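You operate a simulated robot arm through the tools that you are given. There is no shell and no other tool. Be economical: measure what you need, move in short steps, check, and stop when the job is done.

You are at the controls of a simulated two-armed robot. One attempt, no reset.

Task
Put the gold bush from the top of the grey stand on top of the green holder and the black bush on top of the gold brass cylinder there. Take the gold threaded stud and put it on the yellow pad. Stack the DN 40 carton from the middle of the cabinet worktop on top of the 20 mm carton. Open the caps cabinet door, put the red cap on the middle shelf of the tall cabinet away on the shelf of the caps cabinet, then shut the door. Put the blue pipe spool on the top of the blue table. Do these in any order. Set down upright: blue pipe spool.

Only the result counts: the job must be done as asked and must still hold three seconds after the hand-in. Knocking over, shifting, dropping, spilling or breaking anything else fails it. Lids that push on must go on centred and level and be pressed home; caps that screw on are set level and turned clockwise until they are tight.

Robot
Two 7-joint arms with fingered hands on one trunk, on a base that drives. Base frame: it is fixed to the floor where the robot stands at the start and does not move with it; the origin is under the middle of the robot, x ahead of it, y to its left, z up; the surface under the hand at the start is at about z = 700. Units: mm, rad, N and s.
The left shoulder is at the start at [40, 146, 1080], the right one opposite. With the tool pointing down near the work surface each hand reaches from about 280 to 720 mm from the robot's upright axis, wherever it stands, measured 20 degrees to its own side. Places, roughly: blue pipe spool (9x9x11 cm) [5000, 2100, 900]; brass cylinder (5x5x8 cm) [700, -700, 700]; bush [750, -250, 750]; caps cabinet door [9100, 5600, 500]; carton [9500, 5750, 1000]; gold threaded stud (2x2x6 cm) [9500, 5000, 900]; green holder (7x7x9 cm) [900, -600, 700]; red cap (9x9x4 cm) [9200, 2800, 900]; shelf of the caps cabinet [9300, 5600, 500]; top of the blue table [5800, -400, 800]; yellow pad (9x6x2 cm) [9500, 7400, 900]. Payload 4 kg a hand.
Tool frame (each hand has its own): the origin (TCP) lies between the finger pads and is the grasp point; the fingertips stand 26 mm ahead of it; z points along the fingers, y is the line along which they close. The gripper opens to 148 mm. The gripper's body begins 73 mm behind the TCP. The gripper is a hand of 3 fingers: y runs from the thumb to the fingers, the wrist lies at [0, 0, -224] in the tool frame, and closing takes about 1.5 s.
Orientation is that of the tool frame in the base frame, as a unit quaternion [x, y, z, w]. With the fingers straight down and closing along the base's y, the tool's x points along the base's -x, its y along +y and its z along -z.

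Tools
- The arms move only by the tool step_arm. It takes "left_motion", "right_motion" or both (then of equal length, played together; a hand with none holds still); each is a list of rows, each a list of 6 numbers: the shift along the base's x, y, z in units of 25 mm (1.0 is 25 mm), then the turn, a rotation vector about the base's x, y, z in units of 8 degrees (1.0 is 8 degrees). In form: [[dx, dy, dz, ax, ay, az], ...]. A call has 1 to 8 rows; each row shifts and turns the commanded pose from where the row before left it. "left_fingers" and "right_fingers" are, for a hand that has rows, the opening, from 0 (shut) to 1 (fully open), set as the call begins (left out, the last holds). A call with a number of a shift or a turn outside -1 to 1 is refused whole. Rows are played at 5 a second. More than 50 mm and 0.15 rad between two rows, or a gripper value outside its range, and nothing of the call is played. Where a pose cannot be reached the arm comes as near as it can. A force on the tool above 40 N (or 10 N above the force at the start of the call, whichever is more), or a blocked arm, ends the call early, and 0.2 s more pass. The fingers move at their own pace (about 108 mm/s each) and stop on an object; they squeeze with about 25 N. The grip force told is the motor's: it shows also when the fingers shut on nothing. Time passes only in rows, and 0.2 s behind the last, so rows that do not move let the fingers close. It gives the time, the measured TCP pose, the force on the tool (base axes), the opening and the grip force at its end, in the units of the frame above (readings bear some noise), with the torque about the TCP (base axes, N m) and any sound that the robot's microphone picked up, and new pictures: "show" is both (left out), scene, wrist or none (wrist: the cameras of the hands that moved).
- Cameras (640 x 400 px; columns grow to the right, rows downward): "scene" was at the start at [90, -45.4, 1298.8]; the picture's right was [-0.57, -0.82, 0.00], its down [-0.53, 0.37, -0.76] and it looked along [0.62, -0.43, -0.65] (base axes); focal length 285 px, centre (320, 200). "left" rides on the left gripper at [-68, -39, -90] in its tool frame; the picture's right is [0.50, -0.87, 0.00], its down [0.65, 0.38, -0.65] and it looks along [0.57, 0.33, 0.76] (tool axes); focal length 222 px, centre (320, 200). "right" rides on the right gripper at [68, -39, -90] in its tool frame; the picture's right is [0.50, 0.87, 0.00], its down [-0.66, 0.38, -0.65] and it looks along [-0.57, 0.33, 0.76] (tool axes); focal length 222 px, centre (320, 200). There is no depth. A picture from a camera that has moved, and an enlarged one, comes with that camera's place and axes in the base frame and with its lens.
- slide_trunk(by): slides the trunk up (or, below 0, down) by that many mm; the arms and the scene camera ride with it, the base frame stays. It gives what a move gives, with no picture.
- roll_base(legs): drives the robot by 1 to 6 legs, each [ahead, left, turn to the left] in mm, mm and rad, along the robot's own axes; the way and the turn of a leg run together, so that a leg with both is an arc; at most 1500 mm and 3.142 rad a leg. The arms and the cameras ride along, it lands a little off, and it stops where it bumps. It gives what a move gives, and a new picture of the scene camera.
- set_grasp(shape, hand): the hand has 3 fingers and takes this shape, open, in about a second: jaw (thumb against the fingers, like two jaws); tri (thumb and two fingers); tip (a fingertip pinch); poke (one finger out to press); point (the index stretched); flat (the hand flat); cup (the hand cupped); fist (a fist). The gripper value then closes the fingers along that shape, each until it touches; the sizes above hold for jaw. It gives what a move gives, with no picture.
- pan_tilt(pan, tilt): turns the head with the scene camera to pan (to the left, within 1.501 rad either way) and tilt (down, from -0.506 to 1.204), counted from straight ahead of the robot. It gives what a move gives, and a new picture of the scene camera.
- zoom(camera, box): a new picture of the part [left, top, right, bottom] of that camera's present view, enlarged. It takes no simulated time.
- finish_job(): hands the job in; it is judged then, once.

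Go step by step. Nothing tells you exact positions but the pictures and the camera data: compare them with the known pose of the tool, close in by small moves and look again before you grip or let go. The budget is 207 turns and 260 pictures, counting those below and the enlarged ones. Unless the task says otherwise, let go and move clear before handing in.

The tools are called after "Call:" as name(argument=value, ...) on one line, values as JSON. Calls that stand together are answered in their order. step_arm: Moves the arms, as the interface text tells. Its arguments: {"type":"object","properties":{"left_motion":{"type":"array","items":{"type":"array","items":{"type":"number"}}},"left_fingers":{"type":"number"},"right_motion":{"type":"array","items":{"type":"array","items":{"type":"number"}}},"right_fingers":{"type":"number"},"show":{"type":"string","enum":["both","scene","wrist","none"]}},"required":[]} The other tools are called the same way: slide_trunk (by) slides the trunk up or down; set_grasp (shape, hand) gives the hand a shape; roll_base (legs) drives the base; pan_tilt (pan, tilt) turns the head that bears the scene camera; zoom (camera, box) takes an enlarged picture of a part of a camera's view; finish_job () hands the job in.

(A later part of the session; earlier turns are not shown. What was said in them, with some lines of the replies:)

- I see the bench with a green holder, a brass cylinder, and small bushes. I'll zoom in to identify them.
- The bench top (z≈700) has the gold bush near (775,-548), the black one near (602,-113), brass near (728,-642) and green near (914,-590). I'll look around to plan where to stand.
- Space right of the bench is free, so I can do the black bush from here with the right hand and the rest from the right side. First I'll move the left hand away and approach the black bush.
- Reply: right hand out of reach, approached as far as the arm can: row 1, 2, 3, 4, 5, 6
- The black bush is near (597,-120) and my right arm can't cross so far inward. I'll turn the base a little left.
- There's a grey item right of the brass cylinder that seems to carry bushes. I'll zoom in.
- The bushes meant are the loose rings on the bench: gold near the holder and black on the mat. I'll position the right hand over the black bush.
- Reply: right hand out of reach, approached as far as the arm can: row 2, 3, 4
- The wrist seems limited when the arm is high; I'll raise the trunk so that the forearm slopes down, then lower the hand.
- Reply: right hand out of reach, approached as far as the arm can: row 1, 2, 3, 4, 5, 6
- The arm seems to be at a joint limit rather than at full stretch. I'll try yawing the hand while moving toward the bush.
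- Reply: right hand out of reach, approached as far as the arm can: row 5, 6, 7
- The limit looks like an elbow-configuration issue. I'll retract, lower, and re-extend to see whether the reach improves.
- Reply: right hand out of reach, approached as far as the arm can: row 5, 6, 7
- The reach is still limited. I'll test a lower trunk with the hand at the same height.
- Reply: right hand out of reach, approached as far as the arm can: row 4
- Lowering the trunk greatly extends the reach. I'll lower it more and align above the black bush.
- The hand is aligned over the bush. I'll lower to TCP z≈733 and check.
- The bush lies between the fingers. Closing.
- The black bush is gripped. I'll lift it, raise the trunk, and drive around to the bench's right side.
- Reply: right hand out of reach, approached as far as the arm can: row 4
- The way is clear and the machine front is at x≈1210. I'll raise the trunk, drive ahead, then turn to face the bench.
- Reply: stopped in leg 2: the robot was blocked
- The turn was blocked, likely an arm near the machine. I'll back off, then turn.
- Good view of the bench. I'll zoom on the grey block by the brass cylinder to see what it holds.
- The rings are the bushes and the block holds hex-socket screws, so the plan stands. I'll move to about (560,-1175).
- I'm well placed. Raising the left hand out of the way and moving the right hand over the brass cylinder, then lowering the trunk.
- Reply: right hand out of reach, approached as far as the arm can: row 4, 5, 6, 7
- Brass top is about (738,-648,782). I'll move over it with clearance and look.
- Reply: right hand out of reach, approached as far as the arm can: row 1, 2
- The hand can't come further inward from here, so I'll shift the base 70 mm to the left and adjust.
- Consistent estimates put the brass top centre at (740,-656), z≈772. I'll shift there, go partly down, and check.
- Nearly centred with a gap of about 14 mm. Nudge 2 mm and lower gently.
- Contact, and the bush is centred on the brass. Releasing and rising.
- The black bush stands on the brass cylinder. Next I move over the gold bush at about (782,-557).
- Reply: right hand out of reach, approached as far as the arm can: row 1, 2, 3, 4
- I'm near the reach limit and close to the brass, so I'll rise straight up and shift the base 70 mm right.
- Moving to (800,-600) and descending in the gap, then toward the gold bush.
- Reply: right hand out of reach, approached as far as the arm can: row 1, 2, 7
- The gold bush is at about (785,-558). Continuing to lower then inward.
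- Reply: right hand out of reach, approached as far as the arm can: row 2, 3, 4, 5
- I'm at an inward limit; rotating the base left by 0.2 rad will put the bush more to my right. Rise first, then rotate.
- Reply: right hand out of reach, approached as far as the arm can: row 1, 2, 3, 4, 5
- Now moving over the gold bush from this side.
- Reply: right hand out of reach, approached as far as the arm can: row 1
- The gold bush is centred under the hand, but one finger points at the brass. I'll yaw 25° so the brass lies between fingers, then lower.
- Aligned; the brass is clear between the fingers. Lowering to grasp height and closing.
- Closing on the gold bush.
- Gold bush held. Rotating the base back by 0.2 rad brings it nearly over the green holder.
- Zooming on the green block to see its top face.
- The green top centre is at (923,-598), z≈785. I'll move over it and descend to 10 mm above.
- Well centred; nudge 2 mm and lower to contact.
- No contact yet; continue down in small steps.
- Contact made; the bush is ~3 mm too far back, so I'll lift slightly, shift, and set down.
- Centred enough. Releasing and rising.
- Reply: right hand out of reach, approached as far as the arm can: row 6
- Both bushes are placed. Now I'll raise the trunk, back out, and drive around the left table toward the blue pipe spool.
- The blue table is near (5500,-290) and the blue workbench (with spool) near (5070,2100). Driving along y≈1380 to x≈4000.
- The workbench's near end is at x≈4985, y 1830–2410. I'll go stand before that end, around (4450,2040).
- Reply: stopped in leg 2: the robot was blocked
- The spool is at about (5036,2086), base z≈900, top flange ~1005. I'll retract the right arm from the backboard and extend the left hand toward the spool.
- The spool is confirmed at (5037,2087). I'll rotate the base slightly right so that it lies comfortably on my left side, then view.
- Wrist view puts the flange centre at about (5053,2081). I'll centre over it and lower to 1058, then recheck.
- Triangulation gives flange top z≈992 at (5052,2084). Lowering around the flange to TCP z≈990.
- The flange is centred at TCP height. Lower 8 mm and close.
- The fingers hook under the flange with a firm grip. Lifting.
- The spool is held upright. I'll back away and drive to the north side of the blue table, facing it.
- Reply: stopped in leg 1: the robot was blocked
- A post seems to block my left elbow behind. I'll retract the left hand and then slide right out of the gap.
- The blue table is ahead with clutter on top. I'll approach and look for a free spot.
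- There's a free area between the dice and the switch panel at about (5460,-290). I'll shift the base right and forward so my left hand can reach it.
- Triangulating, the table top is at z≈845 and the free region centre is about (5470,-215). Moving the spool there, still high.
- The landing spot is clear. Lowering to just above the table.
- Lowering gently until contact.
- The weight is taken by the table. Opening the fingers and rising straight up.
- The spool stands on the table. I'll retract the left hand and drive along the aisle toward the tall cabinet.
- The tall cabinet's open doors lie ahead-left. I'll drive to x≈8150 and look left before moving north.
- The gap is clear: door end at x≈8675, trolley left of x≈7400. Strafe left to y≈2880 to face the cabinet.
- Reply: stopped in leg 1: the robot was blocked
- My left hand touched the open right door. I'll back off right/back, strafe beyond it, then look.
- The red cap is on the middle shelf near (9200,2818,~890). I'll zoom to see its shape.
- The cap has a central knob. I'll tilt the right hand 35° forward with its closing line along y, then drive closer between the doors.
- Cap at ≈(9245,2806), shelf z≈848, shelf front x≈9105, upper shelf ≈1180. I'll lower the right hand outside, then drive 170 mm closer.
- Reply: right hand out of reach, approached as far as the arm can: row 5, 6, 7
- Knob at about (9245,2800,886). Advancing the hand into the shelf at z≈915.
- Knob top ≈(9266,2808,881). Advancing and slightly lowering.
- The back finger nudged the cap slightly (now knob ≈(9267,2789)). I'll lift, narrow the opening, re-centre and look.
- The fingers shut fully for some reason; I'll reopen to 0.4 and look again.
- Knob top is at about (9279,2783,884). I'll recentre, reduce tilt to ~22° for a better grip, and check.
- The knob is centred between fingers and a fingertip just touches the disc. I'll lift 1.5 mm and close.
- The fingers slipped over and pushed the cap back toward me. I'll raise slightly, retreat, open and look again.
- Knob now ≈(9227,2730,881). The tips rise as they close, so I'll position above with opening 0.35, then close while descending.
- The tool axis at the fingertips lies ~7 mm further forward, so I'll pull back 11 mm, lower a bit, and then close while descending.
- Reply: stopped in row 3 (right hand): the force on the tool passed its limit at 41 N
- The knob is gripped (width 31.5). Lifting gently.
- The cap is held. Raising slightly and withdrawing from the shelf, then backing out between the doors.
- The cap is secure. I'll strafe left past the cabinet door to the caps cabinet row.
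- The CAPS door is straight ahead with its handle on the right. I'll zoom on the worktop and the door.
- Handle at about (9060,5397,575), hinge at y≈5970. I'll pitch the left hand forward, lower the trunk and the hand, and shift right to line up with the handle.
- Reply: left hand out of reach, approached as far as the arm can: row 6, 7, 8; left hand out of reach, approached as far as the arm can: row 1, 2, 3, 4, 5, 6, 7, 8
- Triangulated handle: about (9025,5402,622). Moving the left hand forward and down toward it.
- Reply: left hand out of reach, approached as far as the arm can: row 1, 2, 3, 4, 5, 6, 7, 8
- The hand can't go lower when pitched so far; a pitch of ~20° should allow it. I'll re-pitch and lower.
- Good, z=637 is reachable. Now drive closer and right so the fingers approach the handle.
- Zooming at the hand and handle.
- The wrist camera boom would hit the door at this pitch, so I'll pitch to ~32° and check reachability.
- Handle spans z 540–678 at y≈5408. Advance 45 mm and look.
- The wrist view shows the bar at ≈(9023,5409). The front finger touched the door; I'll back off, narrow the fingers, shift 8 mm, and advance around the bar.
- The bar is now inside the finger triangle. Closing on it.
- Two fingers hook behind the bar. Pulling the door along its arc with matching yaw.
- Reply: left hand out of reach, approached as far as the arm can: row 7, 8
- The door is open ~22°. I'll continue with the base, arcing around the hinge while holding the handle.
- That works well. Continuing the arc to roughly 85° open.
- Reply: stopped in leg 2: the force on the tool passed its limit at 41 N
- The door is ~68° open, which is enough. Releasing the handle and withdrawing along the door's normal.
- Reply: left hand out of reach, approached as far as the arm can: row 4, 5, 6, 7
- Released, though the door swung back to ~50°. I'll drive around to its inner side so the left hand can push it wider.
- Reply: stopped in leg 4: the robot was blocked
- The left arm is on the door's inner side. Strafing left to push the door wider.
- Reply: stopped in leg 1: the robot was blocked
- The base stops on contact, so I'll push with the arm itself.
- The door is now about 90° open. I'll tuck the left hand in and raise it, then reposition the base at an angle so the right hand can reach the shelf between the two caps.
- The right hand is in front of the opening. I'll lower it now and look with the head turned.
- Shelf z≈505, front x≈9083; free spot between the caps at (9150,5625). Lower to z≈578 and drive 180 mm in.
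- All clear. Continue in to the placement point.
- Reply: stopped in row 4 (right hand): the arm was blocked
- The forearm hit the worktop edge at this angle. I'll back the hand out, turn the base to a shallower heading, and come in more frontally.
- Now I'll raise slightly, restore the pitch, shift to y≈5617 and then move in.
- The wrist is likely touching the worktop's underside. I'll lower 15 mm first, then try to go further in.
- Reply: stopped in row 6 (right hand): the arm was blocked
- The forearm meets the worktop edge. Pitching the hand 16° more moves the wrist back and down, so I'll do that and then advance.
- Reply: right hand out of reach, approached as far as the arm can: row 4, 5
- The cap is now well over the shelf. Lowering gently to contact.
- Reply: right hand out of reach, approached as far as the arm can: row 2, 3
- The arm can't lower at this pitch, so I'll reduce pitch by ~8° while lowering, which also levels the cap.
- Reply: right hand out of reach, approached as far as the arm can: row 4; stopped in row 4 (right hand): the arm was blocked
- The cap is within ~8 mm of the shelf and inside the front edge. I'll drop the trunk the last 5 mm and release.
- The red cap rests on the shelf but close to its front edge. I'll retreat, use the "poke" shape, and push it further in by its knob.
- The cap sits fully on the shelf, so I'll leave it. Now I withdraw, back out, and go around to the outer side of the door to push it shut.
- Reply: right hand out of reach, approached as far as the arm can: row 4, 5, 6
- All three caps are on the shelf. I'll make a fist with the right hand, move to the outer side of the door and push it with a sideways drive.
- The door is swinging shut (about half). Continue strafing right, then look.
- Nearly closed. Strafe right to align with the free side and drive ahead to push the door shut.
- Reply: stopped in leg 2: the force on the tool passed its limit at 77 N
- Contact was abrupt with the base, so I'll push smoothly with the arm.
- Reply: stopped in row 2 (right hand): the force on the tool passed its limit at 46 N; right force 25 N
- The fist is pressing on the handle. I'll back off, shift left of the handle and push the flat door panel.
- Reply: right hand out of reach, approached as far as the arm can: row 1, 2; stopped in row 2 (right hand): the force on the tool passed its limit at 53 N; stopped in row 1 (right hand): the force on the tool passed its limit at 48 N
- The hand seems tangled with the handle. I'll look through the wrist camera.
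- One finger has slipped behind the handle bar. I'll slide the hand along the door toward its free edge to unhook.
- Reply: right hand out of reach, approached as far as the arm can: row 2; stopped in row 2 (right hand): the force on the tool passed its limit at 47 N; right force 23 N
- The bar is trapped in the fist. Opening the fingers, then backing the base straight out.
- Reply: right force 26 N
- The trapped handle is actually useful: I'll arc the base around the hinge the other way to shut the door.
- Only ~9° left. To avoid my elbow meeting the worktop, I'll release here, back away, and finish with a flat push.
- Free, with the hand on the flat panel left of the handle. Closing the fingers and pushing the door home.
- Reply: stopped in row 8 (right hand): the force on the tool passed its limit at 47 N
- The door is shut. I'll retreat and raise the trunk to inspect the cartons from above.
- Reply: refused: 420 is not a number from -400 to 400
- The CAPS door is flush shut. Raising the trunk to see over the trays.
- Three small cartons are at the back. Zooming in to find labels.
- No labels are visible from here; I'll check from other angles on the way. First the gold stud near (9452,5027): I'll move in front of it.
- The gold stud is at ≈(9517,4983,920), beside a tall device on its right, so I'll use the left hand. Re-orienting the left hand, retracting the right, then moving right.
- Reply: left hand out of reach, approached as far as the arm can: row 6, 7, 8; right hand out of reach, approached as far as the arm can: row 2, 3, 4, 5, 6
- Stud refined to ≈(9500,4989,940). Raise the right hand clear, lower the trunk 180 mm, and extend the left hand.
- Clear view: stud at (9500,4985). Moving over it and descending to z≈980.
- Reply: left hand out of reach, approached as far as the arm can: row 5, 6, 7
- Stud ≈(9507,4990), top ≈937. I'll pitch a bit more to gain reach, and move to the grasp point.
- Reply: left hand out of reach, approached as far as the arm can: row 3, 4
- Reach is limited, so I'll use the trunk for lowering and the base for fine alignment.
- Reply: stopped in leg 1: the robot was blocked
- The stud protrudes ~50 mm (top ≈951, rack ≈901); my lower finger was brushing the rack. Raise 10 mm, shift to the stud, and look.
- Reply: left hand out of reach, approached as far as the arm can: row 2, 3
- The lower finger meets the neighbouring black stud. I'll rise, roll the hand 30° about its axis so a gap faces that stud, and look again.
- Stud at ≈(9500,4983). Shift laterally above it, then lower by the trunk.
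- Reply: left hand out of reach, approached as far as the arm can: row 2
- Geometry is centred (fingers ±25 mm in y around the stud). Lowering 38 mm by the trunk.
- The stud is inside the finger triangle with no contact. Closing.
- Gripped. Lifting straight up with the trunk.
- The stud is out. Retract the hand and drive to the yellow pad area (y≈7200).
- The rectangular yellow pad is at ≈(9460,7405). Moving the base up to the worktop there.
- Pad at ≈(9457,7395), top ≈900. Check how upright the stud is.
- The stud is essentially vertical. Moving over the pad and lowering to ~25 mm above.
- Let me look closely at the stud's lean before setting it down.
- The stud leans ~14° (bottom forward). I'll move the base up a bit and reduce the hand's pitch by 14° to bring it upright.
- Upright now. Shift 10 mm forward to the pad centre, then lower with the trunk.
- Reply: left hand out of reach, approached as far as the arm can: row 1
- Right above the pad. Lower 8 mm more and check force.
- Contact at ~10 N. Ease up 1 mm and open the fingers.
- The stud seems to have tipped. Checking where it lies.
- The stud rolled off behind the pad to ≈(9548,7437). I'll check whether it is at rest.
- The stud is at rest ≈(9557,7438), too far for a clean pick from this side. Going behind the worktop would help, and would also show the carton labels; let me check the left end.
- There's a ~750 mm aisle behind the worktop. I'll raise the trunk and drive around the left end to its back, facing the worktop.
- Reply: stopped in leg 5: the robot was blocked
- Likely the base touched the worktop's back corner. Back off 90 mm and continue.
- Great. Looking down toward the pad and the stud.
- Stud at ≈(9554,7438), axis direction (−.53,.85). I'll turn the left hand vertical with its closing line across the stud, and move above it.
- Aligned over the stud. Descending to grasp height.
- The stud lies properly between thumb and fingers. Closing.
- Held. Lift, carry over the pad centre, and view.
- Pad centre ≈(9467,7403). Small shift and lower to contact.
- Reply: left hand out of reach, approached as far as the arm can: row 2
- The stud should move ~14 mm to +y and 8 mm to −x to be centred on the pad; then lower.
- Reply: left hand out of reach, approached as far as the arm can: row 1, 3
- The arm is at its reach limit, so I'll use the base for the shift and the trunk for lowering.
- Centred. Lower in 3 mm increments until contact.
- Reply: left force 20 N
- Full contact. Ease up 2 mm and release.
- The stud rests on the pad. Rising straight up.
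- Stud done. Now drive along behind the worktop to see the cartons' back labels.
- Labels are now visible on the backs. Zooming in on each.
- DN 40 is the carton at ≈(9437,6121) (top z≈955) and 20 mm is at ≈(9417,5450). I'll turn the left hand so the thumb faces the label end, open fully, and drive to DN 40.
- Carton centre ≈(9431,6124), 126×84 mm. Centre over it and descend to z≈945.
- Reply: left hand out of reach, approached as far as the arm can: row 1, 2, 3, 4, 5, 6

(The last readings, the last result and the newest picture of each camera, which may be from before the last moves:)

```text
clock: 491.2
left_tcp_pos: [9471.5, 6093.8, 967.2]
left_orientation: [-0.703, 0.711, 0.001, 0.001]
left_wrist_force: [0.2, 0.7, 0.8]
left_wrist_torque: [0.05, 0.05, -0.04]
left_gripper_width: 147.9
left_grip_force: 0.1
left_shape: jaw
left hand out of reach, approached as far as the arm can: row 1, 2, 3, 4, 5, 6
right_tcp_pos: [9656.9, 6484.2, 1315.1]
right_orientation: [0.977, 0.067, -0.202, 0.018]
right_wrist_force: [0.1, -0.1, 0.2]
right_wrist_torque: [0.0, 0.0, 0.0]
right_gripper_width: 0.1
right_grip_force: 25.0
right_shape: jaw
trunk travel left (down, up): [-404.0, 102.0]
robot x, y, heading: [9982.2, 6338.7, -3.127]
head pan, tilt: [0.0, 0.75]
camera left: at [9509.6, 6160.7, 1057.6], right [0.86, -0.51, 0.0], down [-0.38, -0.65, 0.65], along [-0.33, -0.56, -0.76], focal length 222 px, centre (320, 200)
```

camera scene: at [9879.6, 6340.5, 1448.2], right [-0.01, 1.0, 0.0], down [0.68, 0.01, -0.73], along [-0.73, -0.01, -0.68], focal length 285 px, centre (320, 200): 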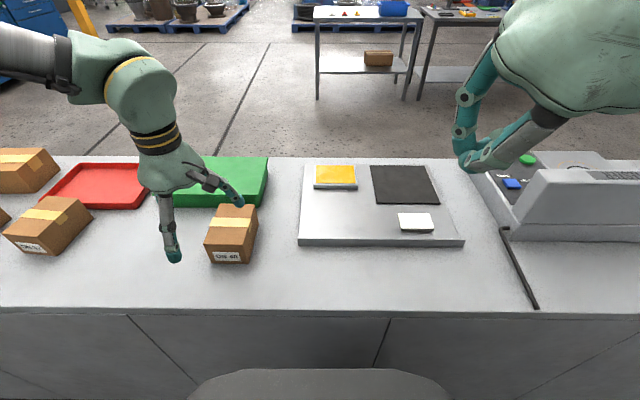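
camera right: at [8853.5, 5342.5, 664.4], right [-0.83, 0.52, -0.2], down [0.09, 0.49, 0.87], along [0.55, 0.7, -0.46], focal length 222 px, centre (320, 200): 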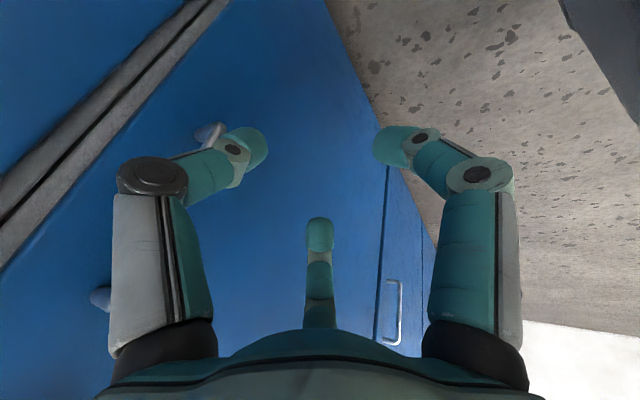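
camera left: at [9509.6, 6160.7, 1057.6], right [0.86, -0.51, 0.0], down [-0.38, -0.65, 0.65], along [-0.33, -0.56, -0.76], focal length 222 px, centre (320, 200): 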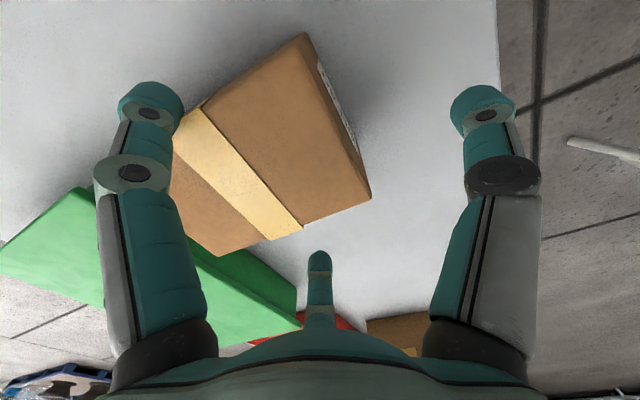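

The trunk is too high for this reach. Raise the hand, lower the trunk, and re-centre.

Call:
step_arm(left_motion=[[0, 0, 1, 0, 0, 0], [0, 0, 1, 0, 0, 0], [0, 0, 1, 0, 0, 0], [0, 0, 1, 0, 0, 0], [-0.5, 0.4, 1, 0, 0, 0], [-0.5, 0.4, 1, 0, 0, 0], [-0.5, 0.4, 1, 0, 0, 0], [0, 0, 1, 0, 0, 0]], show="none")

Call:
slide_trunk(by=-160)

Call:
step_arm(left_motion=[[0, 0, 0, 0, 0, 0]], show="wrist")

```text
clock: 493.1
left_tcp_pos: [9439.2, 6120.5, 1165.9]
left_orientation: [-0.704, 0.71, 0.003, -0.001]
left_wrist_force: [0.4, 0.2, -0.1]
left_wrist_torque: [0.0, 0.02, 0.01]
left_gripper_width: 148.0
left_grip_force: 0.1
left_shape: jaw
left hand out of reach, approached as far as the arm can: row 8
right_tcp_pos: [9657.0, 6483.8, 1314.6]
right_orientation: [0.977, 0.068, -0.202, 0.018]
right_wrist_force: [0.5, 0.0, 0.3]
right_wrist_torque: [-0.01, 0.0, -0.05]
right_gripper_width: 0.0
right_grip_force: 24.9
right_shape: jaw
trunk travel left (down, up): [-404.0, 102.0]
robot x, y, heading: [9986.2, 6337.2, -3.13]
head pan, tilt: [0.0, 0.75]
```

```text
clock: 494.9
left_tcp_pos: [9437.2, 6120.7, 1007.3]
left_orientation: [-0.705, 0.709, 0.003, 0.0]
left_wrist_force: [0.3, 0.3, 0.6]
left_wrist_torque: [-0.02, 0.03, -0.01]
left_gripper_width: 147.9
left_grip_force: 0.0
left_shape: jaw
right_tcp_pos: [9657.9, 6483.9, 1155.6]
right_orientation: [0.977, 0.067, -0.202, 0.018]
right_wrist_force: [-0.5, -0.3, 0.6]
right_wrist_torque: [-0.02, -0.02, 0.0]
right_gripper_width: 0.0
right_grip_force: 24.8
right_shape: jaw
trunk travel left (down, up): [-244.0, 262.0]
robot x, y, heading: [9984.2, 6342.1, -3.127]
head pan, tilt: [0.0, 0.75]
```

```text
clock: 495.3
left_tcp_pos: [9436.9, 6120.8, 1006.4]
left_orientation: [-0.705, 0.709, 0.002, 0.0]
left_wrist_force: [0.1, 0.4, -0.4]
left_wrist_torque: [0.02, 0.0, 0.03]
left_gripper_width: 147.9
left_grip_force: 0.0
left_shape: jaw
right_tcp_pos: [9657.0, 6483.7, 1155.8]
right_orientation: [0.977, 0.069, -0.202, 0.018]
right_wrist_force: [-1.3, -0.4, 0.6]
right_wrist_torque: [-0.01, -0.02, -0.03]
right_gripper_width: 0.0
right_grip_force: 24.6
right_shape: jaw
trunk travel left (down, up): [-244.0, 262.0]
robot x, y, heading: [9980.9, 6343.8, -3.132]
head pan, tilt: [0.0, 0.75]
camera left: at [9476.5, 6187.5, 1096.2], right [0.86, -0.51, -0.01], down [-0.38, -0.66, 0.65], along [-0.33, -0.56, -0.76], focal length 222 px, centre (320, 200)
```

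left: 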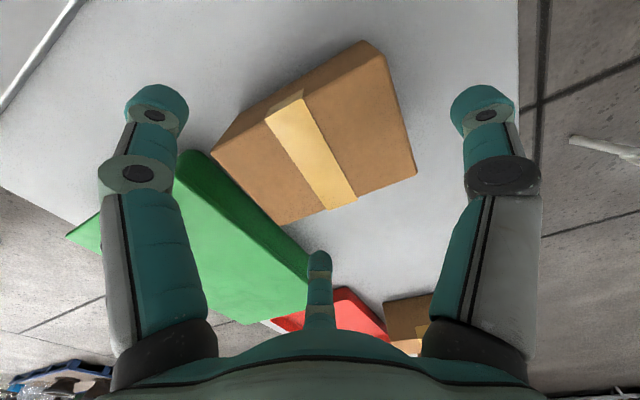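

Centred. Descend to z≈945 and close.

Call:
step_arm(left_motion=[[0, 0, -0.9, 0, 0, 0], [0, 0, -0.9, 0, 0, 0], [0, 0, -0.6, 0, 0, 0]], show="none")

Call:
step_arm(left_motion=[[0, 0, 0, 0, 0, 0], [0, 0, 0, 0, 0, 0], [0, 0, 0, 0, 0, 0], [0, 0, 0, 0, 0, 0], [0, 0, 0, 0, 0, 0]], left_fingers=0, show="wrist")

```text
clock: 496.1
left_tcp_pos: [9437.4, 6120.5, 946.9]
left_orientation: [-0.704, 0.71, 0.002, 0.0]
left_wrist_force: [-0.6, -0.4, -0.8]
left_wrist_torque: [-0.03, -0.01, 0.02]
left_gripper_width: 148.0
left_grip_force: 0.0
left_shape: jaw
right_tcp_pos: [9656.2, 6483.5, 1155.1]
right_orientation: [0.977, 0.068, -0.202, 0.017]
right_wrist_force: [-0.5, -0.3, -0.3]
right_wrist_torque: [0.03, -0.01, 0.0]
right_gripper_width: 0.0
right_grip_force: 24.6
right_shape: jaw
trunk travel left (down, up): [-244.0, 262.0]
robot x, y, heading: [9983.8, 6340.3, -3.127]
head pan, tilt: [0.0, 0.75]
```

```text
clock: 497.3
left_tcp_pos: [9438.7, 6120.4, 947.5]
left_orientation: [-0.705, 0.709, 0.003, 0.0]
left_wrist_force: [0.0, 0.4, 0.1]
left_wrist_torque: [0.0, -0.03, 0.04]
left_gripper_width: 103.4
left_grip_force: 24.8
left_shape: jaw
right_tcp_pos: [9656.7, 6482.9, 1154.8]
right_orientation: [0.977, 0.068, -0.2, 0.018]
right_wrist_force: [0.0, 0.3, -0.1]
right_wrist_torque: [-0.02, -0.01, 0.02]
right_gripper_width: 0.2
right_grip_force: 24.4
right_shape: jaw
trunk travel left (down, up): [-244.0, 262.0]
robot x, y, heading: [9979.0, 6340.9, -3.13]
head pan, tilt: [0.0, 0.75]
camera left: at [9477.3, 6187.1, 1038.0], right [0.86, -0.51, 0.0], down [-0.38, -0.66, 0.65], along [-0.33, -0.56, -0.76], focal length 222 px, centre (320, 200)
```

left: 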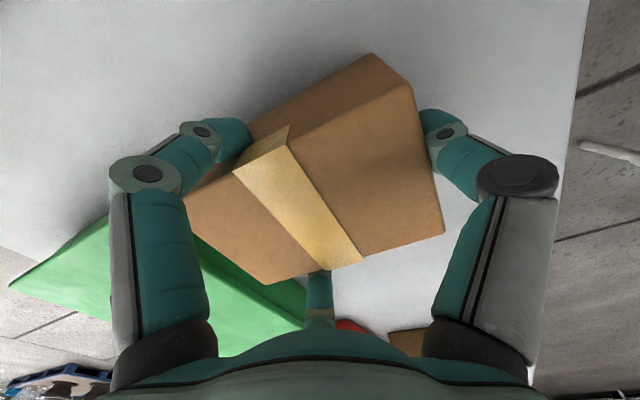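

Good three-point grip. Lifting by the trunk.

Call:
slide_trunk(by=150)

Call:
roll_base(legs=[[-40, 0, 0], [0, 690, -0.01]])

```text
clock: 499.0
left_tcp_pos: [9438.3, 6119.8, 1096.6]
left_orientation: [-0.705, 0.709, 0.003, 0.0]
left_wrist_force: [-0.1, 0.2, -3.0]
left_wrist_torque: [0.04, -0.01, -0.03]
left_gripper_width: 103.4
left_grip_force: 25.1
left_shape: jaw
right_tcp_pos: [9657.5, 6483.8, 1304.9]
right_orientation: [0.977, 0.068, -0.202, 0.019]
right_wrist_force: [0.5, 0.3, 0.4]
right_wrist_torque: [0.01, 0.03, 0.0]
right_gripper_width: 0.1
right_grip_force: 24.9
right_shape: jaw
trunk travel left (down, up): [-394.0, 112.0]
robot x, y, heading: [9979.8, 6341.0, -3.13]
head pan, tilt: [0.0, 0.75]
```

```text
clock: 503.3
left_tcp_pos: [9486.5, 5435.6, 1095.7]
left_orientation: [-0.704, 0.71, 0.003, -0.001]
left_wrist_force: [-0.1, -0.2, -2.3]
left_wrist_torque: [0.01, -0.05, 0.0]
left_gripper_width: 103.7
left_grip_force: 24.7
left_shape: jaw
right_tcp_pos: [9703.4, 5798.4, 1304.5]
right_orientation: [0.977, 0.068, -0.201, 0.018]
right_wrist_force: [0.0, 0.4, 0.7]
right_wrist_torque: [-0.02, -0.03, -0.02]
right_gripper_width: 0.1
right_grip_force: 24.7
right_shape: jaw
trunk travel left (down, up): [-394.0, 112.0]
robot x, y, heading: [10031.7, 5654.9, -3.131]
head pan, tilt: [0.0, 0.75]
camera scene: at [9927.7, 5657.0, 1438.1], right [-0.01, 1.0, 0.0], down [0.68, 0.01, -0.73], along [-0.73, -0.01, -0.68], focal length 285 px, centre (320, 200)
```

scene: 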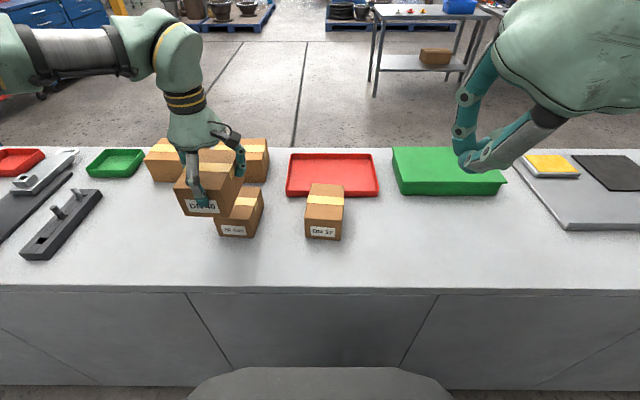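

Holding DN 40 near the 20 mm carton (centre ≈(9413,5446)). Aligning over it.

Call:
roll_base(legs=[[45, -9, 0]])

Call:
step_arm(left_motion=[[0, 0, 1, 0, 0, 0], [0, 0, 1, 0, 0, 0], [-0.5, 0, 1, 0, 0, 0], [-0.5, 0, 0.6, 0, 0, 0]], show="none")

Call:
slide_trunk(by=-130)

Call:
zoom(camera="scene", box=[120, 100, 340, 260])

```text
clock: 504.2
left_tcp_pos: [9450.3, 5442.1, 1101.3]
left_orientation: [-0.704, 0.71, 0.006, -0.002]
left_wrist_force: [0.8, -1.3, -2.0]
left_wrist_torque: [0.02, 0.0, 0.01]
left_gripper_width: 103.7
left_grip_force: 25.0
left_shape: jaw
right_tcp_pos: [9669.8, 5804.0, 1307.1]
right_orientation: [0.976, 0.068, -0.206, 0.017]
right_wrist_force: [1.5, 0.4, 0.2]
right_wrist_torque: [0.05, 0.07, -0.01]
right_gripper_width: 0.0
right_grip_force: 25.3
right_shape: jaw
trunk travel left (down, up): [-394.0, 112.0]
robot x, y, heading: [9983.6, 5661.2, -3.131]
head pan, tilt: [0.0, 0.75]
camera scene: at [9893.8, 5662.3, 1438.9], right [-0.01, 1.0, 0.0], down [0.68, 0.01, -0.74], along [-0.74, -0.01, -0.68], focal length 285 px, centre (320, 200)
```

scene: 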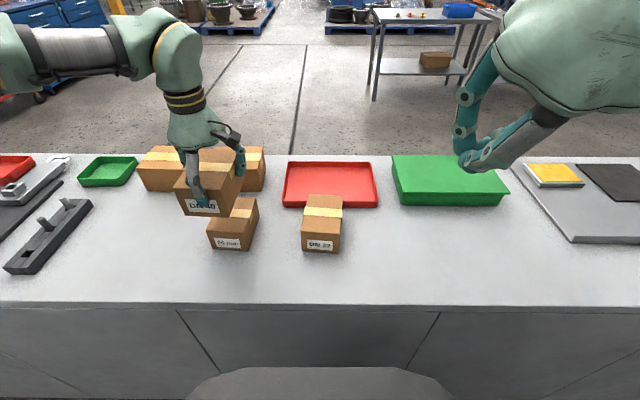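

```text
clock: 505.2
left_tcp_pos: [9448.6, 5441.0, 1173.3]
left_orientation: [-0.705, 0.709, 0.004, -0.002]
left_wrist_force: [0.2, 1.0, -2.8]
left_wrist_torque: [-0.04, 0.0, -0.01]
left_gripper_width: 103.4
left_grip_force: 25.0
left_shape: jaw
left hand out of reach, approached as far as the arm can: row 3, 4
right_tcp_pos: [9661.1, 5806.6, 1304.5]
right_orientation: [0.977, 0.067, -0.203, 0.018]
right_wrist_force: [-0.3, -0.1, -0.1]
right_wrist_torque: [0.03, -0.02, 0.0]
right_gripper_width: 0.0
right_grip_force: 24.9
right_shape: jaw
trunk travel left (down, up): [-394.0, 112.0]
robot x, y, heading: [9990.5, 5665.3, -3.133]
head pan, tilt: [0.0, 0.75]
```

```text
clock: 506.8
left_tcp_pos: [9449.1, 5440.8, 1044.3]
left_orientation: [-0.705, 0.709, 0.005, -0.001]
left_wrist_force: [-0.2, 0.4, -2.5]
left_wrist_torque: [0.05, -0.01, -0.01]
left_gripper_width: 103.4
left_grip_force: 24.9
left_shape: jaw
right_tcp_pos: [9661.1, 5807.2, 1175.6]
right_orientation: [0.977, 0.067, -0.202, 0.018]
right_wrist_force: [-0.2, 1.9, 0.6]
right_wrist_torque: [-0.02, 0.02, -0.02]
right_gripper_width: 0.0
right_grip_force: 25.0
right_shape: jaw
trunk travel left (down, up): [-264.0, 242.0]
robot x, y, heading: [9988.1, 5663.6, -3.128]
head pan, tilt: [0.0, 0.75]
```

```text
2.50 times, centred on (230, 180) of scene
camera zoom: at [9884.1, 5664.3, 1308.6], right [-0.01, 1.0, 0.0], down [0.68, 0.01, -0.73], along [-0.73, -0.01, -0.68], focal length 712 px, centre (545, 250)
```

zoom: 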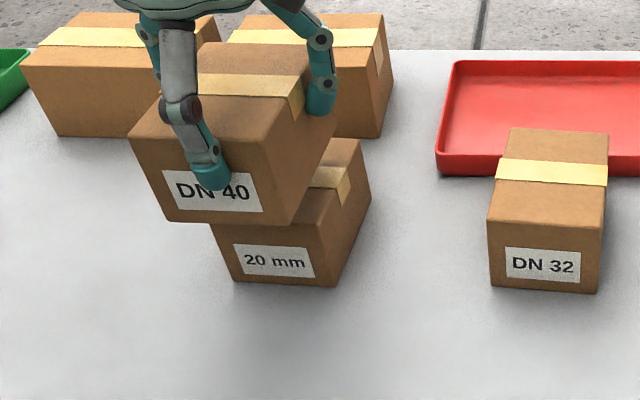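

Clear view: DN 40 must move ~28 mm in −x and ~4 mm in +y. Shifting.

Call:
step_arm(left_motion=[[-0.6, 0.1, 0, 0, 0, 0], [-0.55, 0.08, 0, 0, 0, 0]], show="none")

Call:
zoom(camera="scene", box=[120, 100, 340, 260])

```text
clock: 507.4
left_tcp_pos: [9441.8, 5441.4, 1032.4]
left_orientation: [-0.705, 0.709, 0.006, -0.001]
left_wrist_force: [-0.5, 0.3, -1.9]
left_wrist_torque: [0.0, -0.01, 0.04]
left_gripper_width: 103.5
left_grip_force: 25.3
left_shape: jaw
left hand out of reach, approached as far as the arm can: row 1, 2
right_tcp_pos: [9661.3, 5806.1, 1176.5]
right_orientation: [0.977, 0.067, -0.202, 0.018]
right_wrist_force: [-0.1, -0.4, 0.3]
right_wrist_torque: [-0.03, 0.02, 0.0]
right_gripper_width: 0.0
right_grip_force: 25.3
right_shape: jaw
trunk travel left (down, up): [-264.0, 242.0]
robot x, y, heading: [9987.6, 5662.4, -3.126]
head pan, tilt: [0.0, 0.75]
```

```text
2.50 times, centred on (230, 180) of scene
camera zoom: at [9884.1, 5664.2, 1308.6], right [-0.01, 1.0, 0.0], down [0.68, 0.01, -0.73], along [-0.73, -0.01, -0.68], focal length 712 px, centre (545, 250)
```

zoom: 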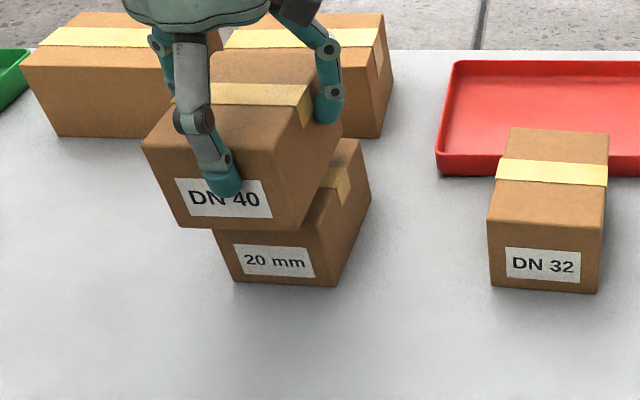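

Use the base for the remaining shift: raise 12 mm, move 22 mm ahead and 4 mm right.

Call:
slide_trunk(by=14)

Call:
roll_base(legs=[[24, -4, 0]])

Call:
zoom(camera="scene", box=[130, 100, 310, 240])

```text
clock: 508.0
left_tcp_pos: [9442.3, 5442.5, 1048.1]
left_orientation: [-0.705, 0.709, 0.007, -0.001]
left_wrist_force: [0.8, 0.6, -3.0]
left_wrist_torque: [0.02, -0.03, -0.01]
left_gripper_width: 103.6
left_grip_force: 25.2
left_shape: jaw
right_tcp_pos: [9661.7, 5806.4, 1189.5]
right_orientation: [0.977, 0.068, -0.202, 0.018]
right_wrist_force: [-0.7, 0.6, -0.6]
right_wrist_torque: [-0.02, 0.01, 0.02]
right_gripper_width: 0.2
right_grip_force: 25.3
right_shape: jaw
trunk travel left (down, up): [-278.0, 228.0]
robot x, y, heading: [9990.9, 5660.7, -3.132]
head pan, tilt: [0.0, 0.75]
```

```text
clock: 508.8
left_tcp_pos: [9424.4, 5445.1, 1049.9]
left_orientation: [-0.706, 0.708, 0.008, -0.003]
left_wrist_force: [1.3, -1.3, -1.8]
left_wrist_torque: [0.0, 0.04, -0.01]
left_gripper_width: 103.2
left_grip_force: 24.2
left_shape: jaw
right_tcp_pos: [9643.4, 5810.1, 1191.9]
right_orientation: [0.976, 0.067, -0.205, 0.017]
right_wrist_force: [-0.1, -1.2, 0.0]
right_wrist_torque: [0.05, 0.05, -0.01]
right_gripper_width: 0.1
right_grip_force: 25.0
right_shape: jaw
trunk travel left (down, up): [-278.0, 228.0]
robot x, y, heading: [9965.2, 5664.4, -3.135]
head pan, tilt: [0.0, 0.75]
camera scene: at [9866.8, 5667.3, 1322.9], right [-0.01, 1.0, 0.0], down [0.68, 0.01, -0.73], along [-0.73, -0.01, -0.68], focal length 285 px, centre (320, 200)
```

scene: 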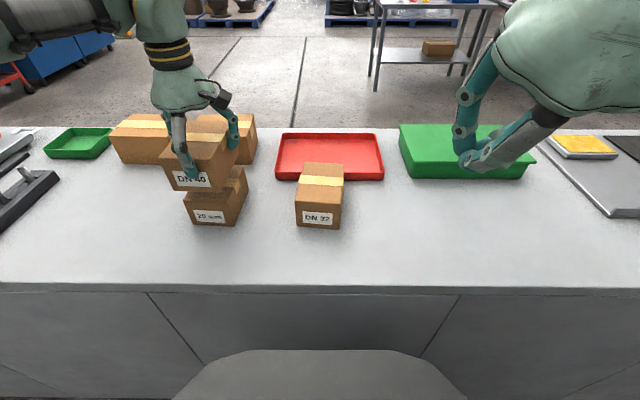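

```text
2.86 times, centred on (220, 170) of scene
camera zoom: at [9866.8, 5667.3, 1322.9], right [-0.01, 1.0, 0.0], down [0.68, 0.01, -0.73], along [-0.73, -0.01, -0.68], focal length 814 px, centre (606, 286)
```

zoom: 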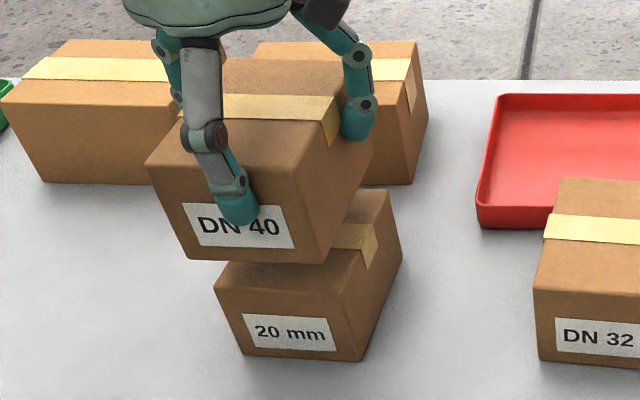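

Aligned in y, 11 mm to go in x. Base 10 mm ahead, then lower with the trunk.

Call:
roll_base(legs=[[11, 0, 0]])

Call:
slide_trunk(by=-21)

Call:
slide_trunk(by=-3)

Call:
zoom(camera="scene", box=[130, 90, 310, 230])

```text
clock: 509.5
left_tcp_pos: [9409.9, 5446.1, 1048.8]
left_orientation: [-0.705, 0.709, 0.006, -0.003]
left_wrist_force: [0.2, 0.6, -2.6]
left_wrist_torque: [0.01, -0.01, -0.02]
left_gripper_width: 103.6
left_grip_force: 24.4
left_shape: jaw
right_tcp_pos: [9629.7, 5809.8, 1190.9]
right_orientation: [0.976, 0.068, -0.204, 0.017]
right_wrist_force: [0.5, 0.1, 1.2]
right_wrist_torque: [0.01, -0.01, -0.02]
right_gripper_width: 0.2
right_grip_force: 25.1
right_shape: jaw
trunk travel left (down, up): [-278.0, 228.0]
robot x, y, heading: [9952.2, 5663.9, -3.133]
head pan, tilt: [0.0, 0.75]
camera scene: at [9853.1, 5668.1, 1322.6], right [-0.01, 1.0, 0.0], down [0.68, 0.01, -0.73], along [-0.73, -0.01, -0.68], focal length 285 px, centre (320, 200)
```

scene: 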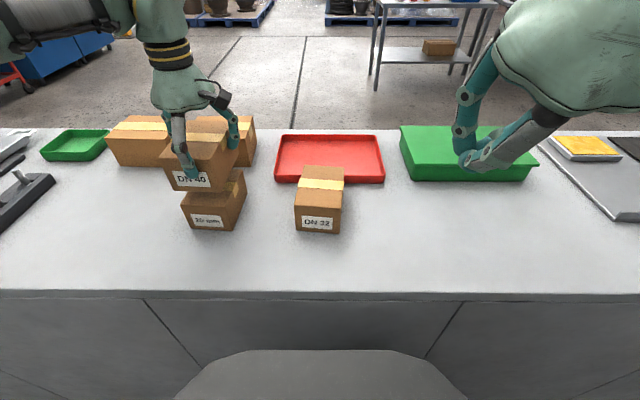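

```text
clock: 510.2
left_tcp_pos: [9408.6, 5445.6, 1026.2]
left_orientation: [-0.705, 0.709, 0.006, -0.001]
left_wrist_force: [0.2, -0.7, -2.6]
left_wrist_torque: [0.03, -0.04, 0.0]
left_gripper_width: 103.6
left_grip_force: 25.2
left_shape: jaw
right_tcp_pos: [9628.9, 5809.4, 1168.8]
right_orientation: [0.977, 0.067, -0.203, 0.018]
right_wrist_force: [1.0, 1.0, 0.2]
right_wrist_torque: [-0.03, -0.02, 0.02]
right_gripper_width: 0.1
right_grip_force: 25.2
right_shape: jaw
trunk travel left (down, up): [-256.0, 249.0]
robot x, y, heading: [9958.3, 5663.7, -3.128]
head pan, tilt: [0.0, 0.75]
```

```text
clock: 510.7
left_tcp_pos: [9409.2, 5445.4, 1024.3]
left_orientation: [-0.705, 0.709, 0.006, -0.001]
left_wrist_force: [-0.3, 1.3, -2.4]
left_wrist_torque: [0.0, -0.03, -0.02]
left_gripper_width: 103.3
left_grip_force: 25.1
left_shape: jaw
right_tcp_pos: [9627.5, 5809.7, 1166.8]
right_orientation: [0.977, 0.068, -0.202, 0.018]
right_wrist_force: [-0.6, -0.2, 0.6]
right_wrist_torque: [-0.01, -0.01, 0.01]
right_gripper_width: 0.1
right_grip_force: 25.3
right_shape: jaw
trunk travel left (down, up): [-254.0, 252.0]
robot x, y, heading: [9954.9, 5666.0, -3.131]
head pan, tilt: [0.0, 0.75]
```

```text
2.86 times, centred on (220, 160) of scene
camera zoom: at [9850.8, 5667.8, 1298.7], right [-0.01, 1.0, 0.0], down [0.68, 0.01, -0.73], along [-0.73, -0.01, -0.68], focal length 814 px, centre (606, 314)
```

zoom: 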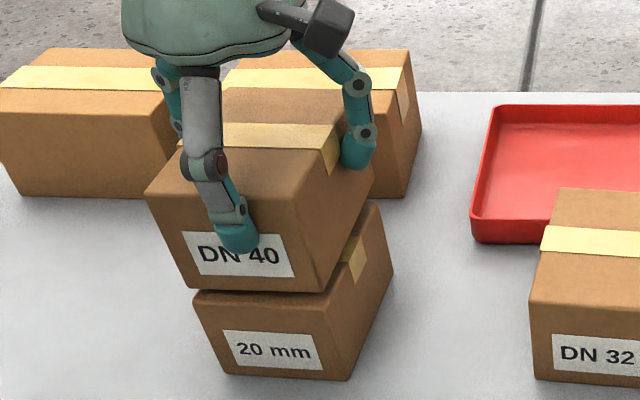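

Well aligned; only a few mm remain. Lower to contact.

Call:
slide_trunk(by=-2.5)

Call:
slide_trunk(by=-2)

```text
clock: 511.3
left_tcp_pos: [9409.3, 5446.3, 1021.3]
left_orientation: [-0.705, 0.709, 0.006, -0.002]
left_wrist_force: [1.0, -0.3, -2.7]
left_wrist_torque: [0.02, -0.04, 0.0]
left_gripper_width: 103.5
left_grip_force: 25.2
left_shape: jaw
right_tcp_pos: [9628.2, 5809.8, 1164.3]
right_orientation: [0.977, 0.068, -0.203, 0.017]
right_wrist_force: [0.1, -0.9, -0.2]
right_wrist_torque: [0.04, 0.01, 0.02]
right_gripper_width: 0.0
right_grip_force: 25.0
right_shape: jaw
trunk travel left (down, up): [-251.0, 255.0]
robot x, y, heading: [9952.8, 5664.9, -3.131]
head pan, tilt: [0.0, 0.75]
```

```text
clock: 511.8
left_tcp_pos: [9408.8, 5445.8, 1019.2]
left_orientation: [-0.705, 0.709, 0.006, -0.002]
left_wrist_force: [-0.1, 0.1, -1.7]
left_wrist_torque: [0.03, 0.01, -0.04]
left_gripper_width: 103.4
left_grip_force: 25.2
left_shape: jaw
right_tcp_pos: [9627.2, 5809.8, 1161.1]
right_orientation: [0.977, 0.068, -0.203, 0.019]
right_wrist_force: [0.3, 0.2, 0.2]
right_wrist_torque: [-0.05, 0.03, 0.0]
right_gripper_width: 0.3
right_grip_force: 25.1
right_shape: jaw
trunk travel left (down, up): [-249.0, 257.0]
robot x, y, heading: [9952.1, 5663.7, -3.131]
head pan, tilt: [0.0, 0.75]
```

Call:
slide_trunk(by=-1.5)

Call:
slide_trunk(by=-1.5)

```text
clock: 512.3
left_tcp_pos: [9409.7, 5445.9, 1017.8]
left_orientation: [-0.705, 0.709, 0.007, -0.001]
left_wrist_force: [-0.2, -0.1, -0.5]
left_wrist_torque: [-0.02, -0.08, 0.0]
left_gripper_width: 103.1
left_grip_force: 24.9
left_shape: jaw
right_tcp_pos: [9628.7, 5809.8, 1160.6]
right_orientation: [0.977, 0.068, -0.203, 0.018]
right_wrist_force: [1.1, -1.2, 0.5]
right_wrist_torque: [-0.01, -0.01, 0.02]
right_gripper_width: 0.1
right_grip_force: 25.3
right_shape: jaw
trunk travel left (down, up): [-248.0, 258.0]
robot x, y, heading: [9955.7, 5664.7, -3.131]
head pan, tilt: [0.0, 0.75]
```

```text
clock: 512.8
left_tcp_pos: [9409.4, 5445.3, 1018.4]
left_orientation: [-0.706, 0.708, 0.007, -0.002]
left_wrist_force: [-0.7, -0.5, 5.3]
left_wrist_torque: [-0.1, -0.33, 0.0]
left_gripper_width: 103.4
left_grip_force: 24.6
left_shape: jaw
right_tcp_pos: [9629.5, 5809.2, 1158.1]
right_orientation: [0.977, 0.067, -0.202, 0.017]
right_wrist_force: [0.1, -0.4, 0.6]
right_wrist_torque: [-0.01, -0.02, -0.04]
right_gripper_width: 0.1
right_grip_force: 24.7
right_shape: jaw
trunk travel left (down, up): [-246.0, 260.0]
robot x, y, heading: [9954.8, 5668.0, -3.128]
head pan, tilt: [0.0, 0.75]
```

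Contact established. Opening the fingers and lifting away by the trunk.

Call:
step_arm(left_motion=[[0, 0, 0, 0, 0, 0], [0, 0, 0, 0, 0, 0], [0, 0, 0, 0, 0, 0], [0, 0, 0, 0, 0, 0]], left_fingers=1, show="none")

Call:
slide_trunk(by=150)

Call:
roll_base(legs=[[-90, 0, 0]])

```text
clock: 513.8
left_tcp_pos: [9409.2, 5446.3, 1017.0]
left_orientation: [-0.705, 0.709, 0.007, -0.002]
left_wrist_force: [-0.8, 1.1, -0.4]
left_wrist_torque: [0.02, -0.06, 0.03]
left_gripper_width: 147.9
left_grip_force: 0.0
left_shape: jaw
right_tcp_pos: [9629.2, 5808.9, 1159.9]
right_orientation: [0.977, 0.068, -0.203, 0.018]
right_wrist_force: [0.0, 0.4, -0.2]
right_wrist_torque: [0.03, -0.01, 0.02]
right_gripper_width: 0.0
right_grip_force: 24.9
right_shape: jaw
trunk travel left (down, up): [-246.0, 260.0]
robot x, y, heading: [9956.0, 5664.6, -3.132]
head pan, tilt: [0.0, 0.75]
```

```text
clock: 515.5
left_tcp_pos: [9409.5, 5445.5, 1165.6]
left_orientation: [-0.705, 0.709, 0.007, -0.001]
left_wrist_force: [0.8, -0.1, -0.6]
left_wrist_torque: [0.01, -0.02, 0.01]
left_gripper_width: 148.1
left_grip_force: 0.0
left_shape: jaw
right_tcp_pos: [9628.0, 5809.8, 1308.0]
right_orientation: [0.977, 0.067, -0.203, 0.018]
right_wrist_force: [-0.4, 0.7, -0.3]
right_wrist_torque: [0.03, 0.03, 0.0]
right_gripper_width: 0.0
right_grip_force: 25.2
right_shape: jaw
trunk travel left (down, up): [-396.0, 110.0]
robot x, y, heading: [9955.2, 5665.4, -3.13]
head pan, tilt: [0.0, 0.75]
```

```text
clock: 516.6
left_tcp_pos: [9492.2, 5445.1, 1164.1]
left_orientation: [-0.706, 0.708, 0.005, 0.001]
left_wrist_force: [0.3, -0.4, -0.6]
left_wrist_torque: [0.01, -0.05, -0.02]
left_gripper_width: 147.9
left_grip_force: 0.1
left_shape: jaw
right_tcp_pos: [9711.3, 5811.0, 1306.2]
right_orientation: [0.977, 0.067, -0.201, 0.017]
right_wrist_force: [0.1, -0.4, 0.1]
right_wrist_torque: [0.03, -0.02, -0.01]
right_gripper_width: 0.0
right_grip_force: 25.2
right_shape: jaw
trunk travel left (down, up): [-396.0, 110.0]
robot x, y, heading: [10040.7, 5666.5, -3.124]
head pan, tilt: [0.0, 0.75]
camera scene: at [9933.7, 5668.5, 1440.2], right [-0.01, 1.0, 0.0], down [0.68, 0.01, -0.73], along [-0.73, -0.01, -0.68], focal length 285 px, centre (320, 200)
```

scene: 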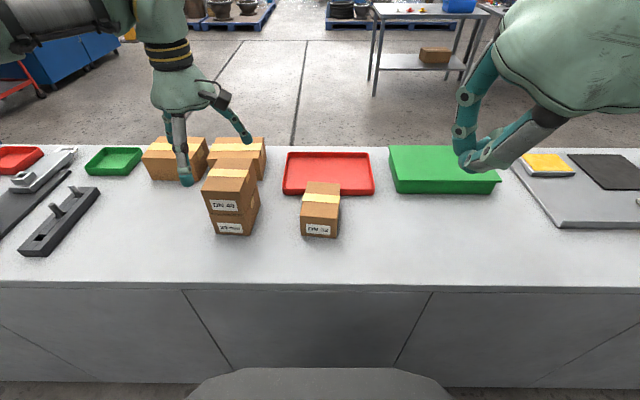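

The DN 40 carton sits squarely on the 20 mm carton, and my hands are clear of everything. All the tasks are done, so I'm handing in.

Call:
finish_job()

```text
The job is handed in.
```

I've done every task and handed the job in. Two things didn't go quite as planned:

- **Bushes:** the gold bush is on the green holder and the black bush is on the brass cylinder. I took "the grey stand" to mean the bench, so I used the loose rings on it.
- **Stud:** it tipped and rolled off when I first stood it on the yellow pad, so I picked it up again and laid it flat there.
- **Cartons:** the DN 40 carton is stacked on the 20 mm carton. The DN 40 was the carton at the far end of the back row, behind the green tray; the one in the middle of that row was labelled DN 32.
- **Red cap:** it is on the caps cabinet shelf between the other two caps, close to the front edge, and the door is shut.
- **Pipe spool:** it stands upright on the blue table.

While driving, I bumped the tall cabinet's open right door and the worktop. I didn't see anything shift.
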